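You operate a simulated robot arm through the tools that you are given. There is no shell and no other tool. Be economical: measure what you need, move in short steps, check, and stop when the job is done.

The job below is to be done with a simulated two-armed robot. You get a single attempt, and the scene is never put back.

JOB
Open the purple and cream scent pots and stand them on the cabinet.
Fine: hold each pot still while you twist its top; the other pots stay shut.

It is judged by the outcome, as a careful person would: the job done as asked, and still so three seconds after it is handed in. It fails if anything else is knocked over, pushed out of place, dropped, spilled or broken.

ROBOT AND FRAMES
Two 7-joint arms with two-finger parallel grippers on one trunk, on a base that drives. Base frame: it is fixed to the floor where the robot stands at the start and does not move with it; the origin is under the middle of the robot, x ahead of it, y to its left, z up. Lengths are in mm, angles in rad, forces in N, time in s.
The left shoulder is at the start at [70, 163, 1170], the right one opposite. Places, roughly: top of the purple scent pot [500, 0, 800]; top of the cream scent pot [600, -100, 800]; top of the low cabinet [700, -600, 600]; top of the green scent pot [500, -200, 800]; top of the pink scent pot [1000, 100, 1100]. Payload 3.43 kg a hand.
The TCP of each hand is the grasp point between the finger pads, 34 mm short of the fingertips. In the tool frame z runs along the fingers and y along their closing line. The gripper opens to 128 mm. The fingers are 24 mm wide and 12 mm thick; the gripper's body (48 by 130 mm) begins 96 mm behind the TCP.
Orientation is that of the tool frame in the base frame, as a unit quaternion [w, x, y, z]. With the fingers straight down and closing along the base's y, the tool's x points along the base's -x, its y along +y and its z along -z.

CONTROLS
- The arms move only by the tool drive_tool. It takes "left_plan", "right_plan" or both (then of equal length, played together; a hand with none holds still); each is a list of rows, each a list of 7 numbers: the turn, a rotation vector about the tool's x, y, z in rad, then the shift along the tool's x, y, z in mm, then the gripper command, from -1 (fully open) to 1 (shut), values between in proportion. In form: [[rx, ry, rz, tx, ty, tz, fingers], ...]. A call has 1 to 20 rows; each row shifts and turns the commanded pose from where the row before left it, along the tool's axes as they then stand. Each row takes 0.2 s and may step no farther than 50 mm and 0.15 rad from the row before; otherwise, or with a gripper value out of range, the whole call is refused. Where a pose cannot be reached the arm comes as near as it can. A force on the tool above 80 N (or 10 N above the force at the start of the call, whichever is more), or a blocked arm, ends the call early, and 0.2 s more pass. Each finger travels about 153 mm/s and halts on what it meets, pressing with about 38 N; the grip force reading is that of the motor and also rises with nothing between the fingers. The clock runs only during rows and for 0.2 s after the last one: add rows that do not move to give the fingers time. The reply holds the time, the measured pose of the TCP, the force on the tool along the base axes, the opening and the grip force, in the units named above and with some noise.
- Cameras (640 x 400 px; columns grow to the right, rows downward): "scene" is now at [127.8, -21.5, 1385.5]; the picture's right is [-0.25, -0.97, 0.00], its down [-0.67, 0.18, -0.72] and it looks along [0.69, -0.18, -0.70] (base axes); focal length 226 px, centre (320, 200). "left" rides on the left gripper at [76, 11, -160] in its tool frame; the picture's right is [-0.15, 0.99, 0.00], its down [-0.88, -0.13, -0.46] and it looks along [-0.45, -0.07, 0.89] (tool axes); focal length 234 px, centre (320, 200). "right" rides on the right gripper at [76, -11, -160] in its tool frame; the picture's right is [0.15, 0.99, 0.00], its down [-0.88, 0.13, -0.46] and it looks along [-0.45, 0.07, 0.89] (tool axes); focal length 234 px, centre (320, 200). There is no depth. A picture from a camera that has moved, and an enlarged one, comes with that camera's place and axes in the base frame and with its lens.
- camera(camera): a new picture of that camera. No time passes.
- raise_lower(by): slides the trunk up (or, below 0, down) by that many mm; the arms and the scene camera ride with it, the base frame stays. It gives what a move gives, with no picture.
- steer(legs): drives the robot by 1 to 6 legs, each [ahead, left, turn to the left] in mm, mm and rad, along the robot's own axes; the way and the turn of a leg run together, so that a leg with both is an arc; at most 1500 mm and 3.142 rad a leg. The arms and the cameras ride along, it lands a little off, and it stops where it bumps. It gives what a move gives.
- turn_head(pan, tilt): turns the head with the scene camera to pan (to the left, within 1.501 rad either way) and tilt (down, from -0.506 to 1.204), counted from straight ahead of the robot. It gives what a move gives.
- zoom(camera, box): a new picture of the part [left, top, right, bottom] of that camera's present view, enlarged. No time passes.
- finish_job(): hands the job in; it is judged then, once.

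Go step by step. Nothing tells you exact positions but the pictures and the camera data: compare them with the known pose of the tool, close in by small moves and look again before you grip or let go. The budget is 120 turns and 88 pictures, counting those below and the enlarged ones. Unless the task says otherwise, let go and move clear before handing in, and close with one line.

The tools are called after "Emit:" as name(argument=value, ...) on one line, values as JSON. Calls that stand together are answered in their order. drive_tool: Moves the arms, as the interface text tells. Its arguments: {"type":"object","properties":{"left_plan":{"type":"array","items":{"type":"array","items":{"type":"number"}}},"right_plan":{"type":"array","items":{"type":"array","items":{"type":"number"}}}},"required":[]} The other tools are called the same way: raise_lower (by) slides the trunk up or down; steer (legs) drives the base; turn_head (pan, tilt) turns the head that bears the scene camera; camera (camera) takes a picture; zoom (camera, box) takes an enlarged picture of a part of a camera's view; finish_job () hands the job in.

At the start:

```text
time: 0.0
left_tcp_pos: [616.1, 73.6, 1175.0]
left_orientation: [0.0, 0.0, 1.0, 0.0]
left_force: [0.8, -0.3, -0.8]
left_gripper_width: 127.8
left_grasp_force: 0.0
right_tcp_pos: [520.1, -535.8, 1195.7]
right_orientation: [0.0, 0.001, 1.0, 0.001]
right_force: [-0.7, 0.2, -0.5]
right_gripper_width: 128.0
right_grasp_force: 0.0
trunk travel left (down, up): [-650.0, 290.0]
robot x, y, heading: [-0.3, 3.1, 0.002]
head pan, tilt: [-0.258, 0.77]
```

scene: 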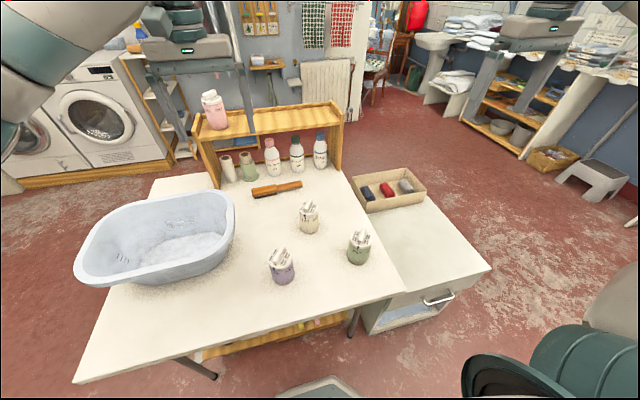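
right: 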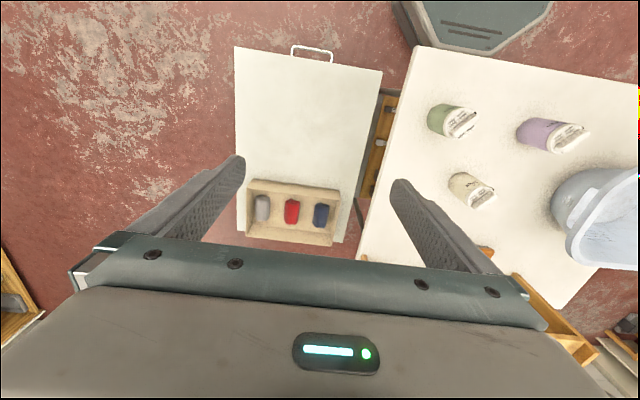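
left: 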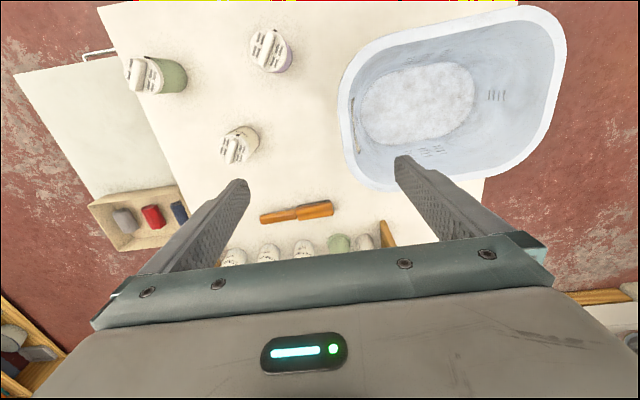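

I see the purple, cream and green pots on the table, the low cabinet to the right of it with a tray, and a tub on the left. I'll zoom in on the pots and their tops.

Emit:
zoom(camera="scene", box=[240, 180, 400, 300])

Emit:
zoom(camera="left", box=[110, 20, 310, 180])

Emit:
zoom(camera="right", box=[400, 80, 620, 220])

```text
3.33 times, centred on (320, 240) of scene
camera zoom: at [127.8, -21.5, 1385.5], right [-0.25, -0.97, 0.0], down [-0.67, 0.18, -0.72], along [0.69, -0.18, -0.7], focal length 753 px, centre (320, 67)
```

zoom: 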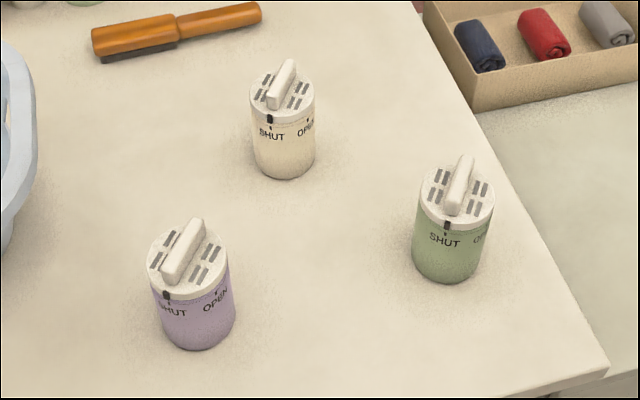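

```text
2.50 times, centred on (210, 100) of left
camera zoom: at [540.5, 85.2, 1334.0], right [0.15, 0.99, 0.0], down [0.88, -0.13, 0.46], along [0.45, -0.07, -0.89], focal length 585 px, centre (595, 450)
```

zoom: 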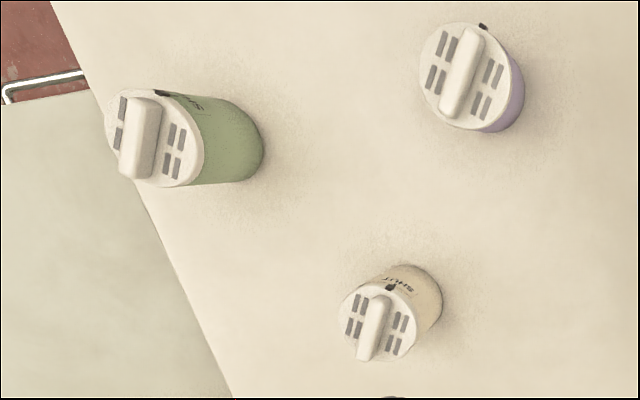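

```text
2.86 times, centred on (510, 150) of right
camera zoom: at [445.3, -545.3, 1355.3], right [-0.15, 0.99, 0.0], down [0.88, 0.13, 0.46], along [0.45, 0.07, -0.89], focal length 669 px, centre (-223, 343)
```

zoom: 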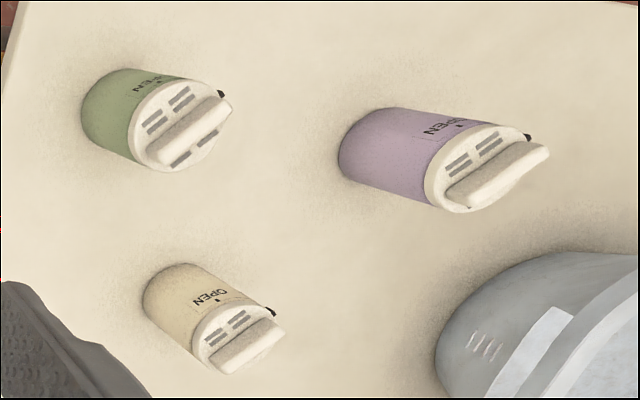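

The tops carry a grip bar and a black marker at SHUT. OPEN lies about 80° counter-clockwise from it, seen from above. I put purple's axis near (480, 2), with its lid at about z 825, so I'll bring the left hand above it for a close look.

Emit:
drive_tool(left_plan=[[0, 0, 0, 23, -12.3, 35, -1], [0, 0, 0, 23, -12.3, 35, -1], [0, 0, 0, 23, -12.3, 35, -1], [0, 0, 0, 23, -12.3, 35, -1], [0, 0, 0, 23, -12.3, 35, -1], [0, 0, 0, 23, -12.3, 35, -1], [0, 0, 0.122, 0, 0, 0, -1], [0, 0, 0.122, 0, 0, 0, -1], [0, 0, 0.122, 0, 0, 0, -1], [0, 0, 0.122, 0, 0, 0, -1], [0, 0, 0, 0, 0, 0, -1]])

Emit:
camera(camera="left")

Emit:
camera(camera="scene")

```text
time: 2.4
left_tcp_pos: [477.3, -0.2, 964.2]
left_orientation: [0.0, 0.241, 0.97, -0.001]
left_force: [-0.2, 0.1, -0.3]
left_gripper_width: 128.1
left_grasp_force: 0.0
right_tcp_pos: [519.4, -534.1, 1196.6]
right_orientation: [0.0, 0.0, 1.0, -0.001]
right_force: [0.3, -0.4, 0.1]
right_gripper_width: 128.0
right_grasp_force: 0.0
trunk travel left (down, up): [-650.0, 290.0]
robot x, y, heading: [-1.2, 0.9, -0.002]
head pan, tilt: [-0.258, 0.77]
```

```text
81 pictures are left
camera left: at [416.3, 45.2, 1123.8], right [0.59, 0.8, 0.0], down [0.72, -0.53, 0.46], along [0.37, -0.27, -0.89], focal length 234 px, centre (320, 200)
```

left: 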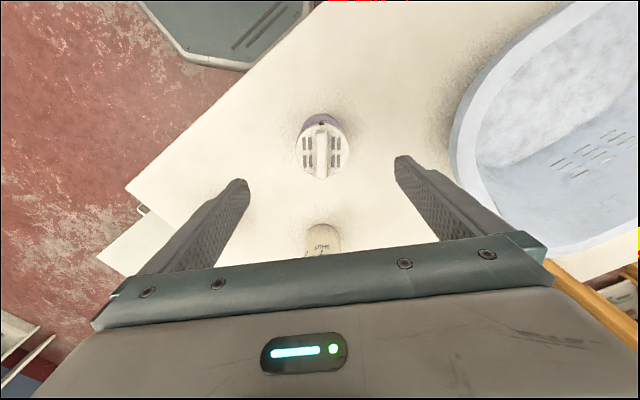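

```text
80 pictures are left
camera scene: at [127.9, -21.6, 1385.5], right [-0.25, -0.97, 0.0], down [-0.67, 0.18, -0.72], along [0.69, -0.18, -0.7], focal length 226 px, centre (320, 200)
```

scene: 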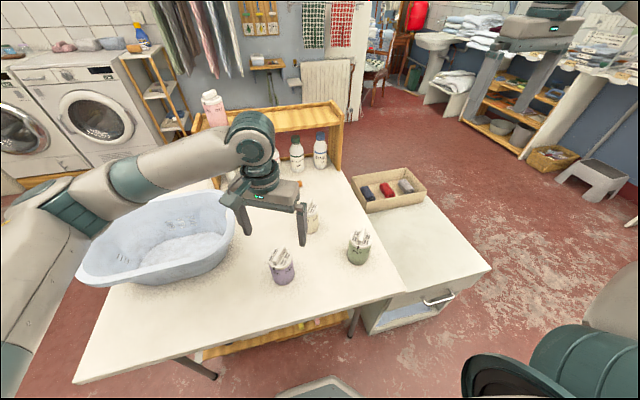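

The left hand is over the purple pot. I'll zoom in on its top to measure the fin and the marks.

Emit:
zoom(camera="left", box=[280, 100, 370, 190])

Emit:
zoom(camera="scene", box=[260, 235, 310, 290])

```text
4.44 times, centred on (325, 145) of left
camera zoom: at [416.3, 45.2, 1123.8], right [0.59, 0.8, 0.0], down [0.72, -0.53, 0.46], along [0.37, -0.27, -0.89], focal length 1041 px, centre (298, 444)
```

zoom: 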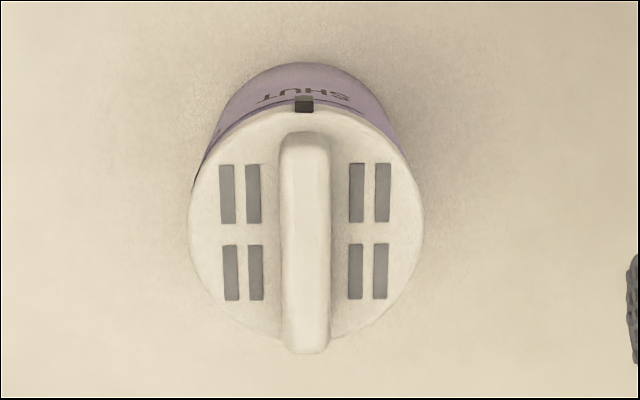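

```text
7.27 times, centred on (285, 262) of scene
camera zoom: at [127.9, -21.6, 1385.5], right [-0.25, -0.97, 0.0], down [-0.67, 0.18, -0.72], along [0.69, -0.18, -0.7], focal length 1642 px, centre (574, -254)
```

zoom: 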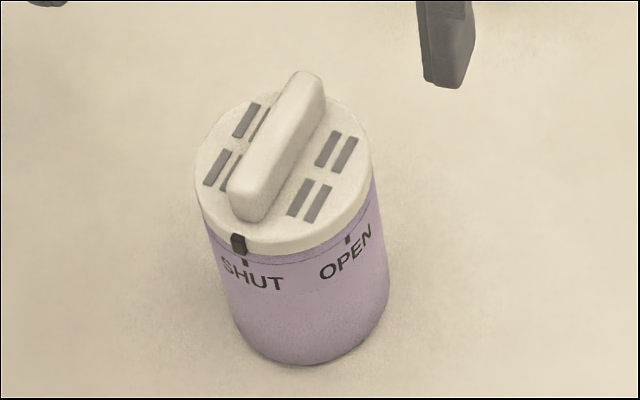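

Purple's axis is at about (484, 0), its lid disc at z ≈ 825, and its fin lies at azimuth −35.5°. OPEN is about 74° counter-clockwise from SHUT. I'll tilt the right hand 40° down, heading 45° to the left, at a safe staging point.

Emit:
drive_tool(right_plan=[[0, 0, 0, 19.9, 33.4, 20.9, -1], [0, 0, 0, 19.9, 33.4, 20.9, -1], [0, 0, 0, 19.9, 33.4, 20.9, -1], [0, 0, 0, 19.9, 33.4, 20.9, -1], [0, 0, 0, 19.9, 33.4, 20.9, -1], [0, 0, 0, 19.9, 33.4, 20.9, -1], [0, 0, 0, 19.9, 33.4, 20.9, -1], [0, 0, -0.131, 0, 0, 0, -1], [0, 0, -0.131, 0, 0, 0, -1], [0, 0, -0.131, 0, 0, 0, -1], [0, 0, -0.131, 0, 0, 0, -1], [0, 0, -0.131, 0, 0, 0, -1], [0, 0, -0.131, 0, 0, 0, -1], [0, -0.1455, 0, 0, 0, 0, -1], [0, -0.1455, 0, 0, 0, 0, -1], [0, -0.1455, 0, 0, 0, 0, -1], [0, -0.1455, 0, 0, 0, 0, -1], [0, -0.1455, 0, 0, 0, 0, -1], [0, -0.1455, 0, 0, 0, 0, -1]])

Emit:
camera(camera="scene")

```text
time: 6.4
left_tcp_pos: [478.2, -2.0, 966.1]
left_orientation: [-0.001, 0.24, 0.971, 0.0]
left_force: [0.6, 0.5, 0.7]
left_gripper_width: 127.9
left_grasp_force: 0.1
right_tcp_pos: [414.7, -322.6, 1060.6]
right_orientation: [0.307, -0.36, 0.871, 0.129]
right_force: [0.9, -0.6, 0.4]
right_gripper_width: 128.0
right_grasp_force: 0.2
right hand out of reach, approached as far as the arm can: row 15, 16, 17, 18, 19
trunk travel left (down, up): [-650.0, 290.0]
robot x, y, heading: [3.1, -0.1, 0.003]
head pan, tilt: [-0.258, 0.77]
```

```text
77 pictures are left
camera scene: at [129.0, -22.1, 1385.4], right [-0.25, -0.97, 0.0], down [-0.67, 0.18, -0.72], along [0.69, -0.18, -0.7], focal length 226 px, centre (320, 200)
```

scene: 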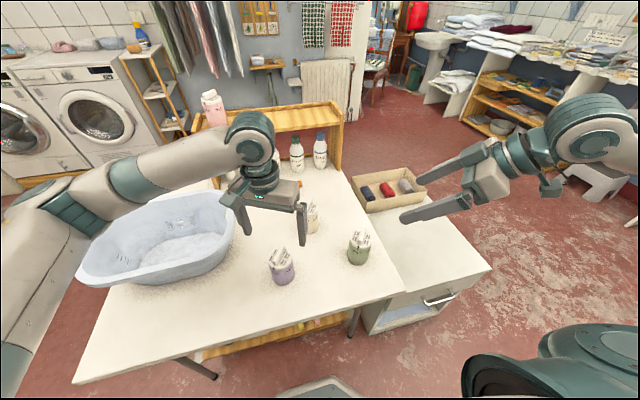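

The tilt stopped at about 51° because of reach limits. I'll raise the left hand a little and move the right hand partway toward the pre-grasp, to see how the commanded pose behaves.

Emit:
drive_tool(right_plan=[[0, 0, 0, -5.6, 25.5, 36, -1], [0, 0, 0, -5.6, 25.5, 36, -1], [0, 0, 0, -5.6, 25.5, 36, -1], [0, 0, 0, 0, 0, 0, -1]], left_plan=[[0, 0, 0.131, 0, 0, -20, -1], [0, 0, 0, 0, 0, -20, -1], [0, 0, 0, 0, 0, -20, -1], [0, 0, 0, 0, 0, 0, -1]])

```text
time: 7.4
left_tcp_pos: [476.7, 0.3, 1024.1]
left_orientation: [0.0, 0.304, 0.953, 0.0]
left_force: [0.1, -0.3, 1.0]
left_gripper_width: 128.3
left_grasp_force: 0.0
right_tcp_pos: [469.7, -237.0, 995.7]
right_orientation: [0.306, -0.361, 0.871, 0.13]
right_force: [-0.7, -0.3, 0.4]
right_gripper_width: 127.7
right_grasp_force: 0.1
right hand out of reach, approached as far as the arm can: row 1, 2, 3
trunk travel left (down, up): [-650.0, 290.0]
robot x, y, heading: [-2.1, -2.1, 0.005]
head pan, tilt: [-0.258, 0.77]
```

The right hand is too close to the body for this tilt. Backing the base up about 230 mm should give both arms more room.

Emit:
steer(legs=[[-230, 0, 0]])

Emit:
drive_tool(right_plan=[[0, 0, 0, 0, 0, 0, -1], [0, 0, 0, 0, 0, 0, -1]])

```text
time: 9.1
left_tcp_pos: [248.5, -0.4, 1024.2]
left_orientation: [0.0, 0.305, 0.952, 0.0]
left_force: [-0.6, -0.7, 0.0]
left_gripper_width: 127.9
left_grasp_force: 0.1
right_tcp_pos: [239.0, -235.8, 995.6]
right_orientation: [0.305, -0.36, 0.872, 0.129]
right_force: [-0.5, -0.8, 0.0]
right_gripper_width: 128.0
right_grasp_force: 0.0
trunk travel left (down, up): [-650.0, 290.0]
robot x, y, heading: [-229.5, -1.4, -0.007]
head pan, tilt: [-0.258, 0.77]
```

```text
time: 9.7
left_tcp_pos: [248.1, -0.5, 1024.5]
left_orientation: [0.0, 0.305, 0.952, -0.001]
left_force: [-0.1, 1.3, 0.4]
left_gripper_width: 128.0
left_grasp_force: 0.0
right_tcp_pos: [239.9, -236.1, 996.2]
right_orientation: [0.307, -0.36, 0.871, 0.13]
right_force: [0.1, 0.4, 0.4]
right_gripper_width: 127.9
right_grasp_force: 0.1
trunk travel left (down, up): [-650.0, 290.0]
robot x, y, heading: [-229.4, -0.2, -0.003]
head pan, tilt: [-0.258, 0.77]
```

The base has backed up cleanly, so I'll move both hands forward: left high above purple, right to the pre-grasp behind it.

Emit:
drive_tool(right_plan=[[0, 0, 0, -17.4, -1.1, 36.7, -1], [0, 0, 0, -17.4, -1.1, 36.7, -1], [0, 0, 0, -17.4, -1.1, 36.7, -1], [0, 0, 0, -17.4, -1.1, 36.7, -1], [0, 0, 0, -17.4, -1.1, 36.7, -1], [0, 0, 0, -17.4, -1.1, 36.7, -1], [0, -0.12, 0, 0, 0, 0, -1], [0, 0, 0, 0, 0, 0, -1]], left_plan=[[0, 0, 0, -38.4, 27.4, 0, -1], [0, 0, 0, -38.4, 27.4, 0, -1], [0, 0, 0, -38.4, 27.4, 0, -1], [0, 0, 0, -38.4, 27.4, 0, -1], [0, 0, 0, -38.4, 27.4, 0, -1], [0, 0, 0, 0, 0, 0, -1], [0, 0, 0, 0, 0, 0, -1], [0, 0, 0, 0, 0, 0, -1]])

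Emit:
camera(camera="scene")

Emit:
camera(camera="right")

```text
time: 11.5
left_tcp_pos: [484.1, -0.7, 1022.5]
left_orientation: [0.0, 0.305, 0.952, -0.001]
left_force: [-1.1, -0.2, 0.1]
left_gripper_width: 127.9
left_grasp_force: 0.2
right_tcp_pos: [402.0, -85.5, 888.3]
right_orientation: [0.358, -0.351, 0.852, 0.15]
right_force: [-0.7, 0.1, 0.0]
right_gripper_width: 128.0
right_grasp_force: 0.1
trunk travel left (down, up): [-650.0, 290.0]
robot x, y, heading: [-228.7, 2.0, -0.001]
head pan, tilt: [-0.258, 0.77]
```

```text
76 pictures are left
camera scene: at [-100.3, -20.5, 1385.4], right [-0.26, -0.97, 0.0], down [-0.67, 0.18, -0.72], along [0.69, -0.18, -0.7], focal length 226 px, centre (320, 200)
```

scene: 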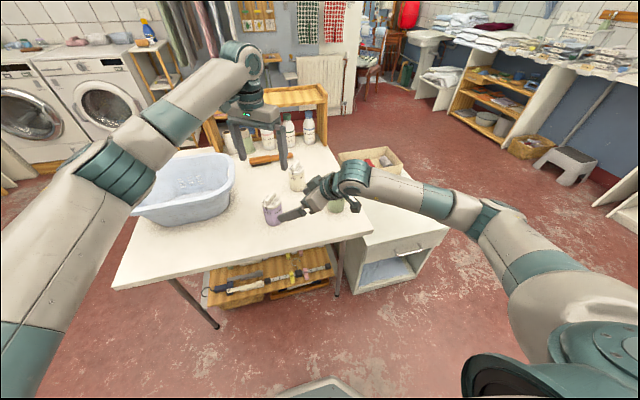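

```text
75 pictures are left
camera right: at [291.8, -209.2, 945.3], right [-0.77, 0.63, -0.1], down [0.12, 0.29, 0.95], along [0.62, 0.72, -0.3], focal length 234 px, centre (320, 200)
```

right: 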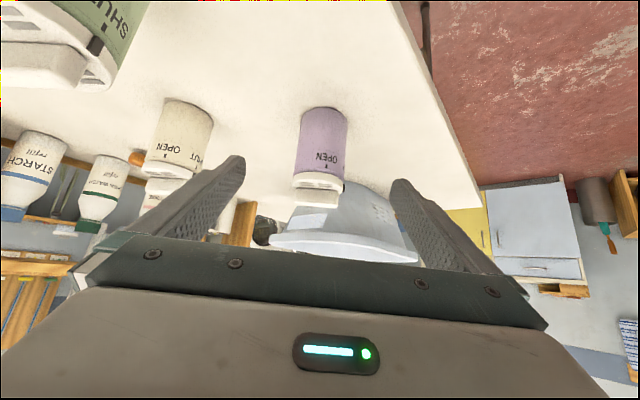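

The right hand is well lined up with the purple pot, about 2 mm off sideways. I'll slide in along the tool axis with the fingers open.

Emit:
drive_tool(right_plan=[[0, 0, 0, 0, 2.3, 35, -1], [0, 0, 0, 0, 0, 35, -1], [0, 0, 0, 0, 0, 35, -1], [0, 0, 0, 0, 0, 35, -1], [0, 0, 0, 0, 0, 10, -1], [0, 0, 0, 0, 0, 0, -1]])

Emit:
camera(camera="right")

Emit:
camera(camera="scene")

Emit:
camera(camera="left")

```text
time: 12.9
left_tcp_pos: [484.0, -1.5, 1023.4]
left_orientation: [0.0, 0.305, 0.952, 0.0]
left_force: [0.3, 0.3, 0.7]
left_gripper_width: 127.9
left_grasp_force: 0.0
right_tcp_pos: [473.0, -8.7, 785.0]
right_orientation: [0.358, -0.352, 0.851, 0.151]
right_force: [0.0, -0.6, -0.1]
right_gripper_width: 128.4
right_grasp_force: 0.1
trunk travel left (down, up): [-650.0, 290.0]
robot x, y, heading: [-226.3, 0.4, 0.0]
head pan, tilt: [-0.258, 0.77]
```

```text
74 pictures are left
camera right: at [364.0, -133.8, 841.7], right [-0.77, 0.63, -0.1], down [0.12, 0.29, 0.95], along [0.62, 0.72, -0.3], focal length 234 px, centre (320, 200)
```

right: 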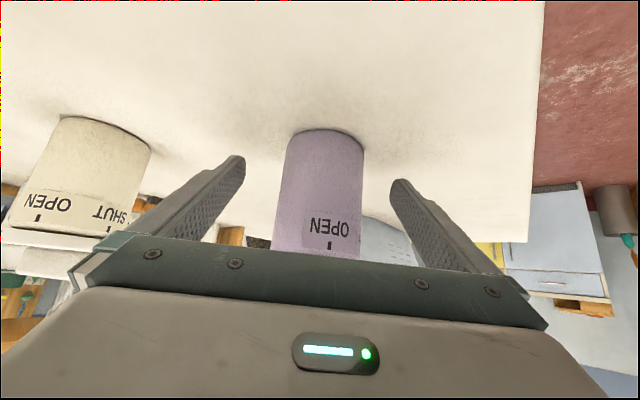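

```text
73 pictures are left
camera scene: at [-100.9, -21.4, 1385.5], right [-0.26, -0.97, 0.0], down [-0.67, 0.18, -0.72], along [0.69, -0.18, -0.7], focal length 226 px, centre (320, 200)
```

scene: 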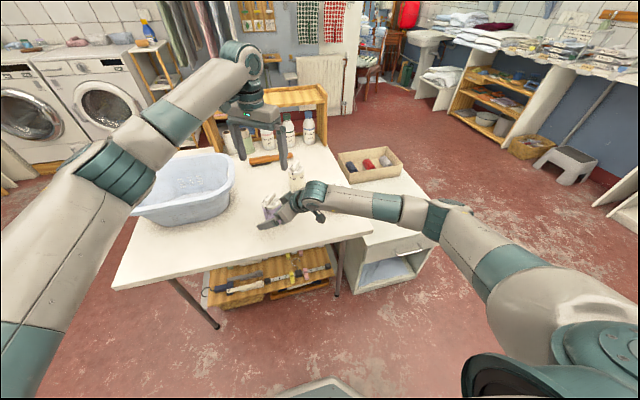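

```text
72 pictures are left
camera left: at [429.1, 51.0, 1181.8], right [0.69, 0.72, 0.0], down [0.64, -0.62, 0.46], along [0.33, -0.32, -0.89], focal length 234 px, centre (320, 200)
```

left: 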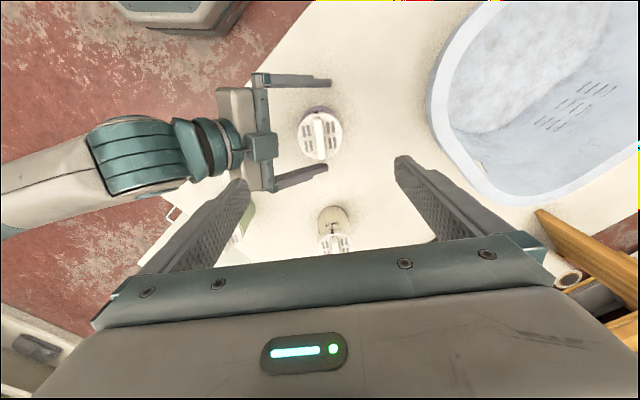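

The fingers straddle the purple pot's body. I'll go in 6 mm more and close gently.

Emit:
drive_tool(right_plan=[[0, 0, 0, 0, -1, 6, -1], [0, 0, 0, 0, 0, 0, -0.5], [0, 0, 0, 0, 0, 0, -0.2], [0, 0, 0, 0, 0, 0, 0], [0, 0, 0, 0, 0, 0, 0.5], [0, 0, 0, 0, 0, 0, 1], [0, 0, 0, 0, 0, 0, 1]])

Emit:
zoom(camera="left", box=[265, 80, 375, 180])

Emit:
zoom(camera="scene", box=[240, 170, 340, 240])

```text
time: 14.5
left_tcp_pos: [483.9, -1.5, 1022.8]
left_orientation: [0.0, 0.305, 0.952, 0.001]
left_force: [-0.5, -0.5, -0.8]
left_gripper_width: 128.1
left_grasp_force: 0.1
right_tcp_pos: [476.8, -6.6, 779.2]
right_orientation: [0.357, -0.352, 0.852, 0.151]
right_force: [0.7, 0.6, -0.2]
right_gripper_width: 62.7
right_grasp_force: 38.2
trunk travel left (down, up): [-650.0, 290.0]
robot x, y, heading: [-228.0, 1.9, -0.0]
head pan, tilt: [-0.258, 0.77]
```

```text
4.00 times, centred on (320, 130) of left
camera zoom: at [429.0, 51.0, 1181.9], right [0.69, 0.72, 0.0], down [0.64, -0.62, 0.46], along [0.33, -0.32, -0.89], focal length 937 px, centre (320, 480)
```

zoom: 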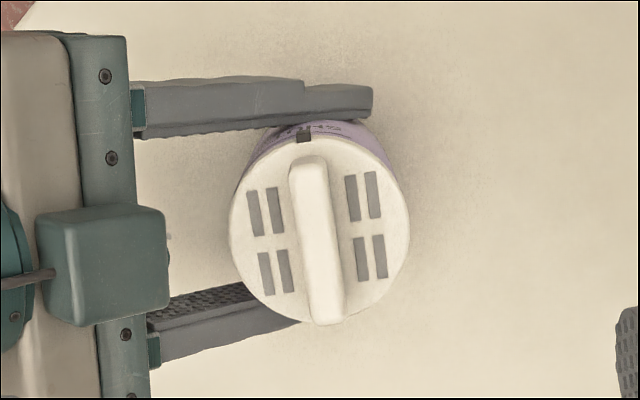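

```text
5.71 times, centred on (290, 205) of scene
camera zoom: at [-101.0, -21.4, 1385.5], right [-0.26, -0.97, 0.0], down [-0.67, 0.18, -0.72], along [0.69, -0.18, -0.7], focal length 1290 px, centre (491, 171)
```

zoom: 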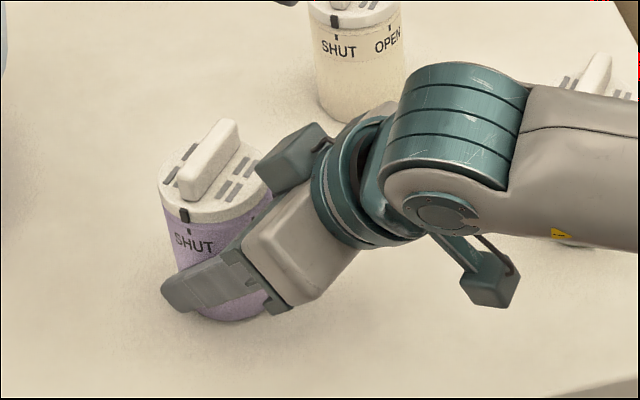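

Purple is held (62.7 mm wide, 38 N). I'll narrow the left fingers to about 40 mm and come down just above the fin.

Emit:
drive_tool(left_plan=[[0, 0, 0, -1.7, -0.6, 0, 0.38], [0, 0, 0, 0, 0, 0, 0.38], [0, 0, 0, 0, 0, 40, 0.38], [0, 0, 0, 0, 0, 40, 0.38], [0, 0, 0, 0, 0, 40, 0.38], [0, 0, 0, 0, 0, 18, 0.38], [0, 0, 0, 0, 0, 0, 0.38]])

Emit:
camera(camera="left")

Emit:
zoom(camera="scene", box=[230, 140, 340, 240])

```text
time: 16.1
left_tcp_pos: [484.5, -1.3, 885.2]
left_orientation: [0.0, 0.305, 0.952, 0.0]
left_force: [0.3, -0.1, -0.6]
left_gripper_width: 39.6
left_grasp_force: 0.0
right_tcp_pos: [476.4, -5.0, 780.7]
right_orientation: [0.358, -0.352, 0.852, 0.151]
right_force: [0.8, 0.1, 0.3]
right_gripper_width: 63.0
right_grasp_force: 38.4
trunk travel left (down, up): [-650.0, 290.0]
robot x, y, heading: [-229.1, -0.0, -0.001]
head pan, tilt: [-0.258, 0.77]
```

```text
69 pictures are left
camera left: at [430.7, 51.0, 1044.0], right [0.69, 0.72, 0.0], down [0.64, -0.62, 0.46], along [0.33, -0.32, -0.89], focal length 234 px, centre (320, 200)
```

left: 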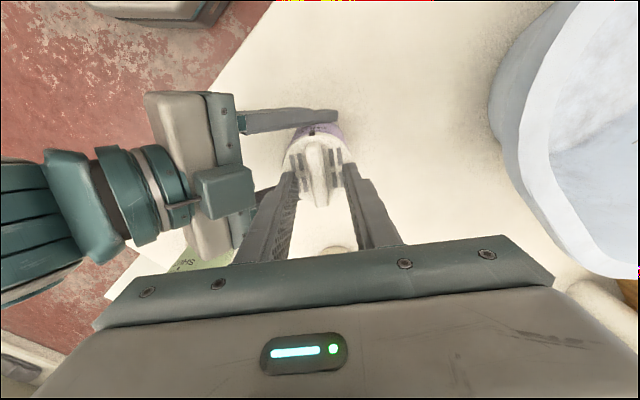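

```text
4.00 times, centred on (285, 190) of scene
camera zoom: at [-101.1, -21.5, 1385.5], right [-0.26, -0.97, 0.0], down [-0.67, 0.18, -0.72], along [0.69, -0.18, -0.7], focal length 903 px, centre (460, 240)
```

zoom: 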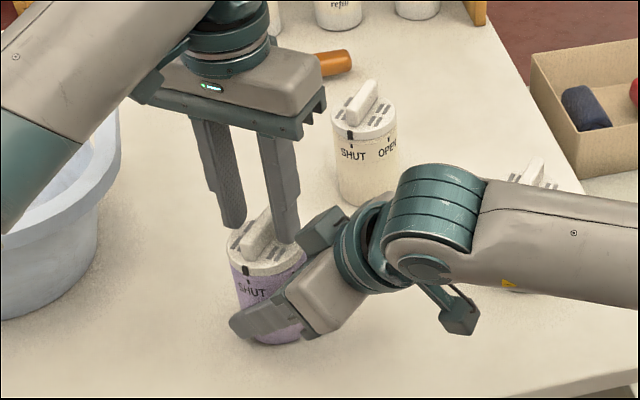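

The fin sits centred between the left fingers. I'll go down 22 mm and close on it.

Emit:
drive_tool(left_plan=[[0, 0, 0, 0, 0, 11, 0.38], [0, 0, 0, 0, 0, 11, 0.38], [0, 0, 0, 0, 0, 0, 0.6], [0, 0, 0, 0, 0, 0, 0.8], [0, 0, 0, 0, 0, 0, 1], [0, 0, 0, 0, 0, 0, 1]])

Emit:
zoom(camera="left", box=[240, 80, 400, 240])

Emit:
zoom(camera="scene", box=[240, 170, 320, 240])

```text
time: 16.9
left_tcp_pos: [485.4, -5.1, 877.4]
left_orientation: [0.008, 0.307, 0.952, -0.001]
left_force: [-2.1, 2.6, 18.8]
left_gripper_width: 28.3
left_grasp_force: 2.1
right_tcp_pos: [476.2, -7.8, 780.7]
right_orientation: [0.359, -0.35, 0.853, 0.148]
right_force: [-4.0, -1.1, 11.1]
right_gripper_width: 63.4
right_grasp_force: 37.7
trunk travel left (down, up): [-650.0, 290.0]
robot x, y, heading: [-229.2, -0.4, 0.002]
head pan, tilt: [-0.258, 0.77]
stopped in row 3 (left hand): the force on the tool passed its limit (the readings are from after the stop); the commanded pose is now the measured one
```

```text
2.50 times, centred on (320, 160) of left
camera zoom: at [429.2, 49.3, 1034.8], right [0.7, 0.72, 0.01], down [0.63, -0.62, 0.47], along [0.34, -0.32, -0.88], focal length 585 px, centre (320, 300)
```

zoom: 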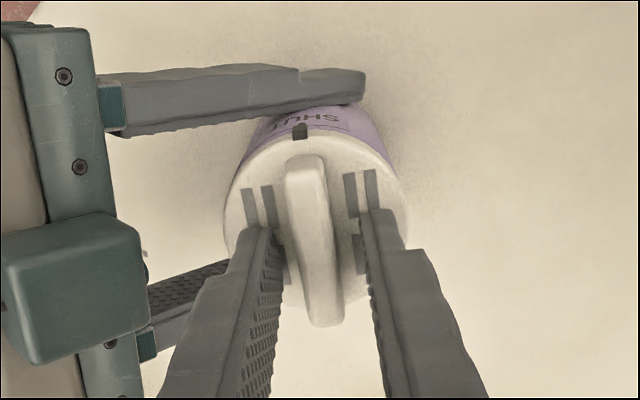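

```text
5.71 times, centred on (280, 205) of scene
camera zoom: at [-105.1, -21.7, 1386.0], right [-0.26, -0.97, 0.0], down [-0.67, 0.18, -0.72], along [0.7, -0.18, -0.69], focal length 1290 px, centre (549, 171)
```

zoom: 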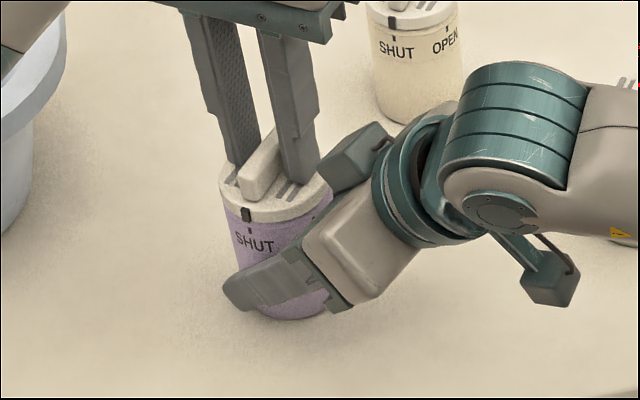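

The fingertips have met the lid disc, which is higher than I estimated (z ≈ 843), and they sit on either side of the fin. I'll back off 3 mm and close.

Emit:
drive_tool(left_plan=[[0, 0, 0, 0, 0, -3, 0.55], [0, 0, 0, 0, 0, 0, 0.65], [0, 0, 0, 0, 0, 0, 0.8], [0, 0, 0, 0, 0, 0, 1], [0, 0, 0, 0, 0, 0, 1]])

Emit:
zoom(camera="left", box=[240, 80, 400, 240])

```text
time: 18.1
left_tcp_pos: [483.8, -5.0, 877.5]
left_orientation: [0.006, 0.307, 0.952, -0.001]
left_force: [-0.5, -0.6, 6.4]
left_gripper_width: 11.8
left_grasp_force: 38.2
right_tcp_pos: [476.0, -7.0, 781.6]
right_orientation: [0.358, -0.35, 0.853, 0.147]
right_force: [-0.6, 1.1, 25.8]
right_gripper_width: 63.1
right_grasp_force: 37.6
trunk travel left (down, up): [-650.0, 290.0]
robot x, y, heading: [-227.5, 1.0, -0.002]
head pan, tilt: [-0.258, 0.77]
```

```text
2.50 times, centred on (320, 160) of left
camera zoom: at [428.4, 49.7, 1035.2], right [0.7, 0.72, 0.0], down [0.63, -0.62, 0.47], along [0.34, -0.32, -0.88], focal length 585 px, centre (320, 300)
```

zoom: 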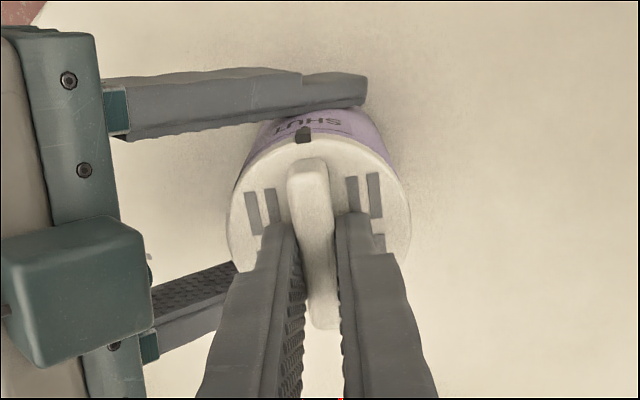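

The fin is gripped (11.8 mm, 38 N) and the body is held. I'll twist counter-clockwise about the pot's axis in small steps.

Emit:
drive_tool(left_plan=[[0, 0, -0.1, 0, 0.4, 0, 1], [0, 0, -0.1, 0, 0.4, 0, 1], [0, 0, -0.1, 0, 0.4, 0, 1], [0, 0, -0.1, 0, 0.4, 0, 1], [0, 0, -0.1, 0, 0.4, 0, 1], [0, 0, -0.1, 0, 0.4, 0, 1], [0, 0, -0.1, 0, 0.4, 0, 1], [0, 0, -0.1, 0, 0.4, 0, 1], [0, 0, 0, 0, 0, 0, 1]])

Emit:
zoom(camera="left", box=[220, 60, 420, 240])

Emit:
zoom(camera="scene", box=[240, 170, 320, 240])

```text
time: 20.1
left_tcp_pos: [486.5, -1.5, 876.7]
left_orientation: [0.004, -0.088, 0.996, -0.003]
left_force: [-5.2, -7.5, -6.3]
left_gripper_width: 11.8
left_grasp_force: 37.9
right_tcp_pos: [476.1, -8.7, 780.5]
right_orientation: [0.358, -0.351, 0.852, 0.149]
right_force: [0.9, 8.3, 30.2]
right_gripper_width: 62.9
right_grasp_force: 38.4
trunk travel left (down, up): [-650.0, 290.0]
robot x, y, heading: [-226.2, 2.9, -0.002]
head pan, tilt: [-0.258, 0.77]
```

```text
2.22 times, centred on (320, 150) of left
camera zoom: at [408.2, -2.9, 1035.5], right [-0.03, 1.0, -0.01], down [0.89, 0.03, 0.46], along [0.46, 0.01, -0.89], focal length 520 px, centre (320, 311)
```

zoom: 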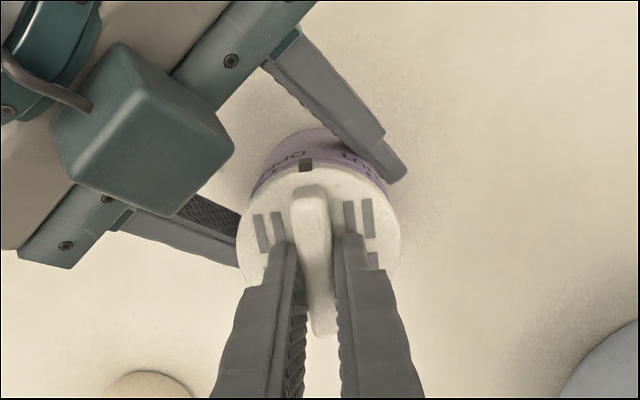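

```text
5.71 times, centred on (280, 205) of scene
camera zoom: at [-104.4, -21.3, 1385.9], right [-0.26, -0.97, 0.0], down [-0.67, 0.18, -0.72], along [0.7, -0.18, -0.69], focal length 1290 px, centre (549, 171)
```

zoom: 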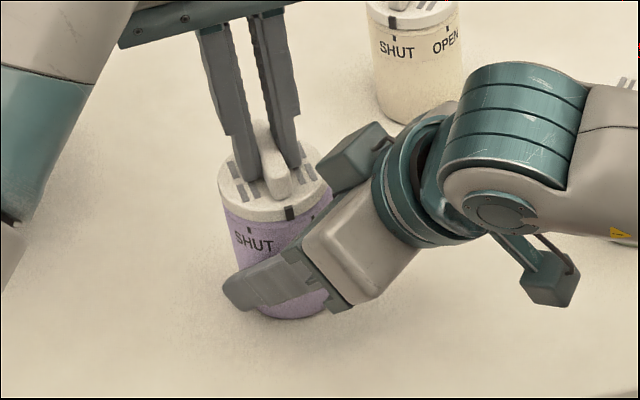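

The marker has moved most of the way to OPEN and the body stayed still. I'll continue the twist.

Emit:
drive_tool(left_plan=[[0, 0, -0.1, 0, 0.3, 0, 1], [0, 0, -0.1, 0, 0.3, 0, 1], [0, 0, -0.1, 0, 0.3, 0, 1], [0, 0, -0.1, 0, 0.3, 0, 1], [0, 0, 0, 0, 0, 0, 1]])

Emit:
zoom(camera="left", box=[260, 90, 380, 190])

Emit:
zoom(camera="scene", box=[270, 190, 310, 230])

```text
time: 21.3
left_tcp_pos: [486.1, 0.3, 876.7]
left_orientation: [0.004, -0.285, 0.958, -0.004]
left_force: [-4.6, -5.5, -8.1]
left_gripper_width: 11.8
left_grasp_force: 38.1
right_tcp_pos: [477.1, -8.1, 780.4]
right_orientation: [0.358, -0.35, 0.853, 0.148]
right_force: [1.8, 8.0, 30.2]
right_gripper_width: 63.0
right_grasp_force: 37.8
trunk travel left (down, up): [-650.0, 290.0]
robot x, y, heading: [-228.6, 1.9, 0.003]
head pan, tilt: [-0.258, 0.77]
```

```text
4.00 times, centred on (320, 140) of left
camera zoom: at [415.1, -31.5, 1035.9], right [-0.42, 0.91, -0.01], down [0.8, 0.37, 0.46], along [0.42, 0.18, -0.89], focal length 937 px, centre (320, 440)
```

zoom: 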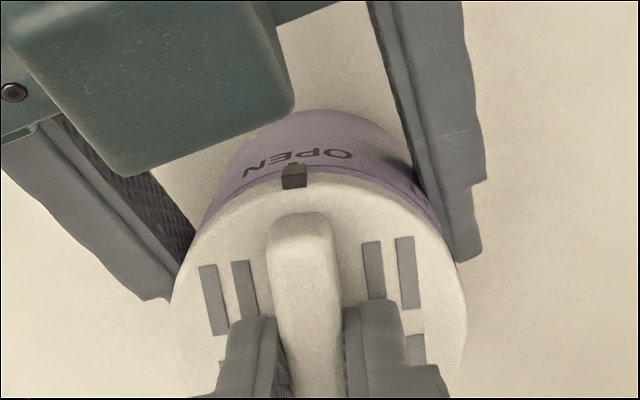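

```text
10.00 times, centred on (290, 210) of scene
camera zoom: at [-104.3, -20.9, 1385.9], right [-0.26, -0.97, 0.0], down [-0.67, 0.18, -0.72], along [0.7, -0.18, -0.69], focal length 2258 px, centre (620, 100)
```

zoom: 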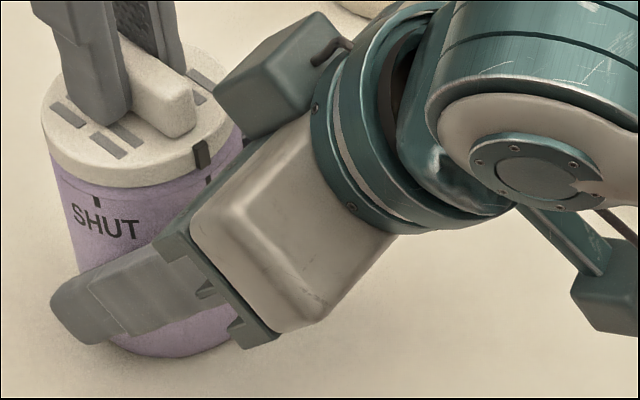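

It's now within a couple of degrees of OPEN. One small extra turn and then a close check.

Emit:
drive_tool(left_plan=[[0, 0, -0.05, 0, 0.1, 0, 1], [0, 0, 0, 0, 0, 0, 1]])

Emit:
zoom(camera="left", box=[295, 115, 335, 145])

Emit:
zoom(camera="scene", box=[272, 194, 300, 218])

```text
time: 21.9
left_tcp_pos: [486.0, 0.1, 877.5]
left_orientation: [0.004, -0.308, 0.951, -0.004]
left_force: [-2.9, -1.7, -5.5]
left_gripper_width: 11.4
left_grasp_force: 37.9
right_tcp_pos: [476.5, -8.6, 780.2]
right_orientation: [0.358, -0.35, 0.853, 0.147]
right_force: [3.2, 5.8, 29.7]
right_gripper_width: 63.1
right_grasp_force: 38.2
trunk travel left (down, up): [-650.0, 290.0]
robot x, y, heading: [-228.5, 1.5, -0.005]
head pan, tilt: [-0.258, 0.77]
```

```text
13.33 times, centred on (315, 130) of left
camera zoom: at [416.5, -34.6, 1035.9], right [-0.46, 0.89, -0.01], down [0.78, 0.41, 0.46], along [0.41, 0.21, -0.89], focal length 3122 px, centre (387, 1133)
```

zoom: 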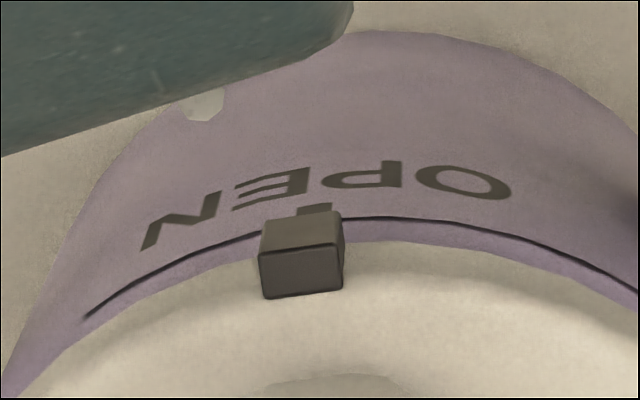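

```text
16.00 times, centred on (286, 206) of scene
camera zoom: at [-104.1, -20.8, 1385.9], right [-0.26, -0.97, 0.0], down [-0.67, 0.18, -0.72], along [0.7, -0.18, -0.69], focal length 3613 px, centre (864, 104)
```

zoom: 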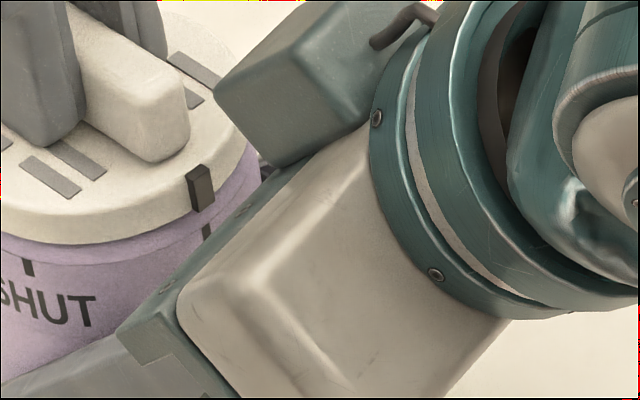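

The marker is lined up with the OPEN tick to within about 1.5°. I'll let go of the fin, raise the left hand and check.

Emit:
drive_tool(left_plan=[[0, 0, 0, 0, 0, 0, 0.7], [0, 0, 0, 0, 0, 0, 0.45], [0, 0, 0, 0, 0, 0, 0.45], [0, 0, 0, 0, 0, -20, 0.45], [0, 0, 0, 0, 0, -40, 0.45], [0, 0, 0, 0, 0, -40, 0.45], [0, 0, 0, 0, 0, -40, 0.45], [0, 0, 0, 0, 0, 0, 0.45]])

Emit:
zoom(camera="left", box=[260, 80, 380, 180])

Emit:
camera(camera="scene")

```text
time: 23.7
left_tcp_pos: [484.0, 0.0, 1015.2]
left_orientation: [0.004, -0.308, 0.951, -0.004]
left_force: [0.1, 0.5, -0.9]
left_gripper_width: 35.3
left_grasp_force: 0.1
right_tcp_pos: [476.6, -9.8, 779.7]
right_orientation: [0.358, -0.35, 0.853, 0.147]
right_force: [2.6, 1.1, 27.3]
right_gripper_width: 62.9
right_grasp_force: 37.1
trunk travel left (down, up): [-650.0, 290.0]
robot x, y, heading: [-228.0, 3.3, -0.006]
head pan, tilt: [-0.258, 0.77]
```

```text
4.00 times, centred on (320, 130) of left
camera zoom: at [414.9, -34.8, 1173.9], right [-0.46, 0.89, -0.01], down [0.79, 0.41, 0.46], along [0.41, 0.2, -0.89], focal length 937 px, centre (320, 480)
```

zoom: 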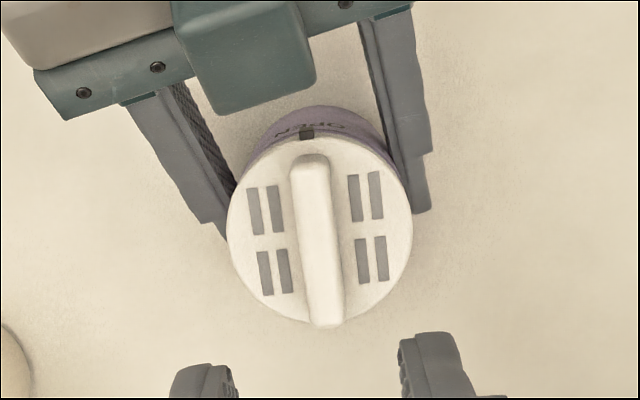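

```text
57 pictures are left
camera scene: at [-104.2, -21.1, 1385.9], right [-0.26, -0.97, 0.0], down [-0.67, 0.18, -0.72], along [0.7, -0.18, -0.69], focal length 226 px, centre (320, 200)
```

scene: 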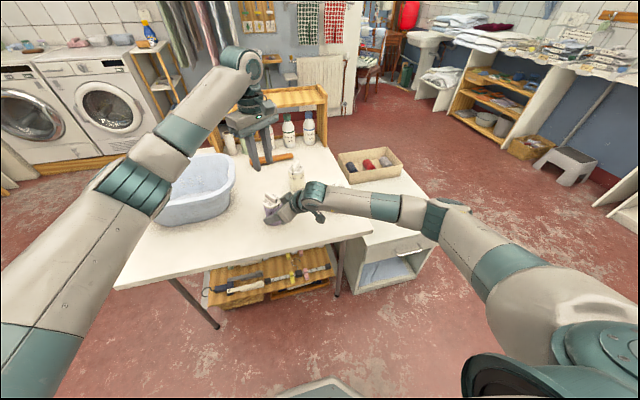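

Purple's lid is open and the right hand still holds it. I'll lift with the trunk, then back off, shift right and drive forward to bring the pot over the cabinet.

Emit:
raise_lower(by=150)

Emit:
camera(camera="scene")

Emit:
camera(camera="right")

```text
time: 25.4
left_tcp_pos: [486.8, -0.3, 1162.9]
left_orientation: [0.003, -0.308, 0.951, -0.003]
left_force: [-0.6, 0.1, -0.6]
left_gripper_width: 35.0
left_grasp_force: 0.0
right_tcp_pos: [477.6, -9.7, 926.3]
right_orientation: [0.357, -0.35, 0.853, 0.148]
right_force: [-0.6, 1.0, -2.0]
right_gripper_width: 63.4
right_grasp_force: 37.6
trunk travel left (down, up): [-800.0, 140.0]
robot x, y, heading: [-230.2, 1.6, -0.001]
head pan, tilt: [-0.258, 0.77]
```

```text
56 pictures are left
camera scene: at [-100.6, -21.2, 1535.4], right [-0.26, -0.97, 0.0], down [-0.67, 0.18, -0.72], along [0.69, -0.18, -0.7], focal length 226 px, centre (320, 200)
```

scene: 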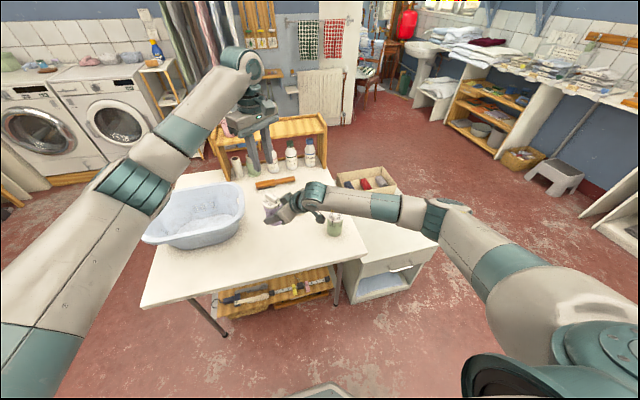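

```text
55 pictures are left
camera right: at [367.9, -133.0, 985.1], right [-0.77, 0.63, -0.1], down [0.12, 0.3, 0.95], along [0.63, 0.72, -0.31], focal length 234 px, centre (320, 200)
```

right: 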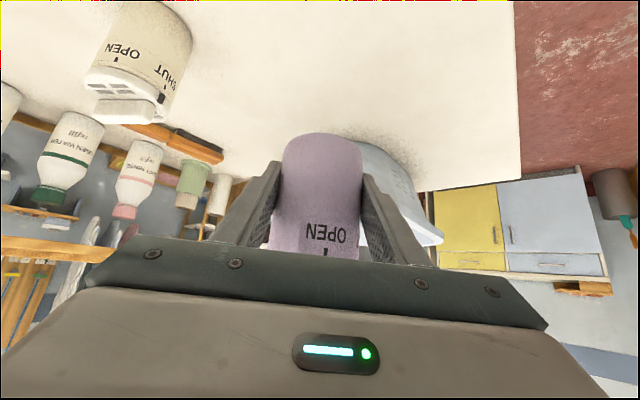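

The pot is lifted cleanly. I'll drive back, right, then forward.

Emit:
steer(legs=[[-250, 0, 0], [0, -596, 0], [417, 0, 0]])

Emit:
camera(camera="scene")

Emit:
camera(camera="right")

Emit:
camera(camera="left")

```text
time: 32.3
left_tcp_pos: [638.5, -600.4, 1164.4]
left_orientation: [0.004, -0.304, 0.953, -0.004]
left_force: [-0.2, 1.0, -0.3]
left_gripper_width: 35.2
left_grasp_force: 0.0
right_tcp_pos: [628.6, -609.0, 926.8]
right_orientation: [0.357, -0.347, 0.855, 0.146]
right_force: [0.4, 0.5, -0.4]
right_gripper_width: 62.8
right_grasp_force: 37.5
trunk travel left (down, up): [-800.0, 140.0]
robot x, y, heading: [-77.1, -592.2, -0.009]
head pan, tilt: [-0.258, 0.77]
```

```text
54 pictures are left
camera scene: at [51.0, -615.8, 1535.6], right [-0.26, -0.96, 0.0], down [-0.67, 0.18, -0.72], along [0.69, -0.19, -0.7], focal length 226 px, centre (320, 200)
```

scene: 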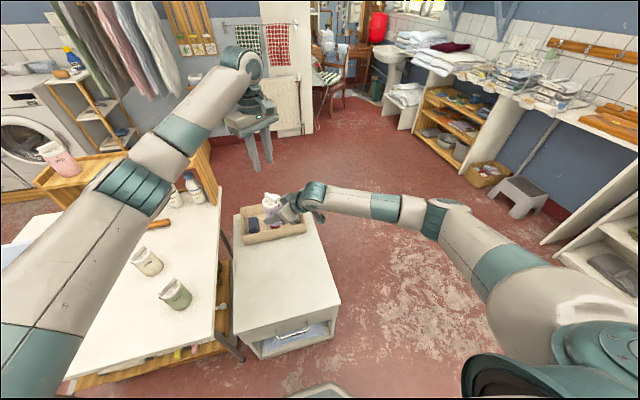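

```text
53 pictures are left
camera right: at [518.9, -731.6, 985.6], right [-0.76, 0.64, -0.1], down [0.12, 0.3, 0.95], along [0.63, 0.71, -0.31], focal length 234 px, centre (320, 200)
```

right: 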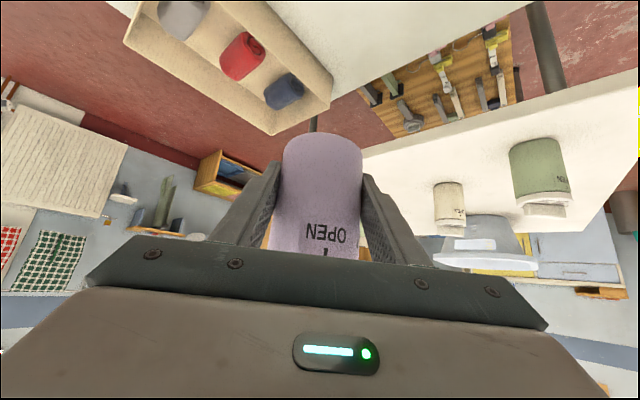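

```text
52 pictures are left
camera left: at [569.4, -633.9, 1322.4], right [-0.45, 0.89, -0.01], down [0.79, 0.41, 0.46], along [0.41, 0.2, -0.89], focal length 234 px, centre (320, 200)
```

left: 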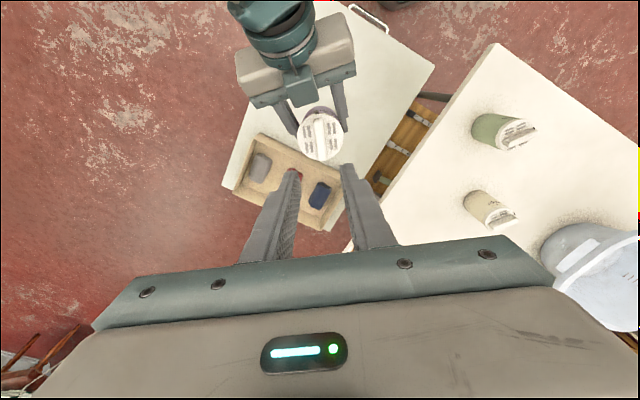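

The pot hangs over the free part of the cabinet, in front of the tray. I'll retract the left hand a bit for clearance, then lower with the trunk.

Emit:
drive_tool(left_plan=[[0, 0, 0, 12.7, 39.7, -10, 0.45], [0, 0, 0, 12.7, 39.7, -10, 0.45], [0, 0, 0, 12.7, 39.7, -10, 0.45], [0, 0, 0, 12.7, 39.7, -10, 0.45], [0, 0, 0, 12.7, 39.7, -10, 0.45], [0, 0, 0, 12.7, 39.7, -10, 0.45], [0, 0, 0, 0, 0, 0, 0.45]])

Emit:
raise_lower(by=-190)

Emit:
camera(camera="scene")

Emit:
camera(camera="right")

```text
time: 33.9
left_tcp_pos: [436.6, -450.3, 1219.4]
left_orientation: [0.003, -0.304, 0.953, -0.004]
left_force: [-0.2, 0.1, -0.8]
left_gripper_width: 35.2
left_grasp_force: 0.0
right_tcp_pos: [630.0, -609.0, 924.9]
right_orientation: [0.357, -0.345, 0.856, 0.146]
right_force: [-0.5, -0.2, -1.2]
right_gripper_width: 62.9
right_grasp_force: 38.6
trunk travel left (down, up): [-800.0, 140.0]
robot x, y, heading: [-76.1, -595.2, -0.01]
head pan, tilt: [-0.258, 0.77]
```

```text
time: 36.0
left_tcp_pos: [437.1, -450.9, 1031.2]
left_orientation: [0.003, -0.304, 0.953, -0.004]
left_force: [0.2, -1.0, 0.1]
left_gripper_width: 35.3
left_grasp_force: 0.1
right_tcp_pos: [630.2, -607.8, 736.5]
right_orientation: [0.356, -0.347, 0.855, 0.147]
right_force: [0.6, 0.2, -1.4]
right_gripper_width: 62.9
right_grasp_force: 37.9
trunk travel left (down, up): [-610.0, 330.0]
robot x, y, heading: [-74.2, -594.2, -0.013]
head pan, tilt: [-0.258, 0.77]
```

```text
51 pictures are left
camera scene: at [51.5, -615.8, 1345.6], right [-0.26, -0.96, 0.0], down [-0.67, 0.18, -0.72], along [0.69, -0.19, -0.7], focal length 226 px, centre (320, 200)
```

scene: 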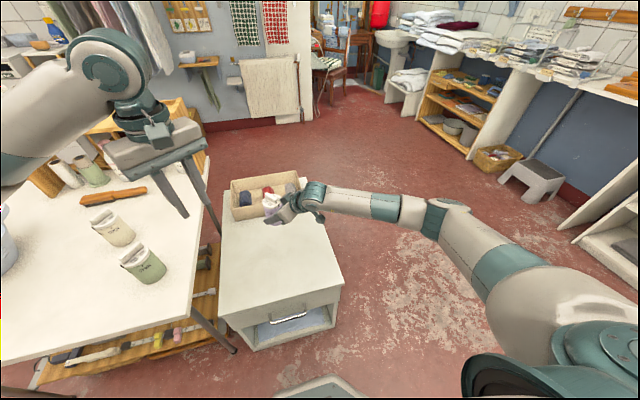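

```text
50 pictures are left
camera right: at [519.2, -731.6, 795.4], right [-0.76, 0.64, -0.1], down [0.12, 0.3, 0.95], along [0.63, 0.71, -0.31], focal length 234 px, centre (320, 200)
```

right: 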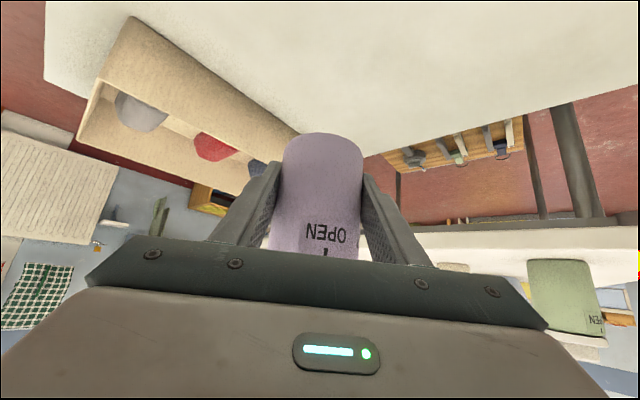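

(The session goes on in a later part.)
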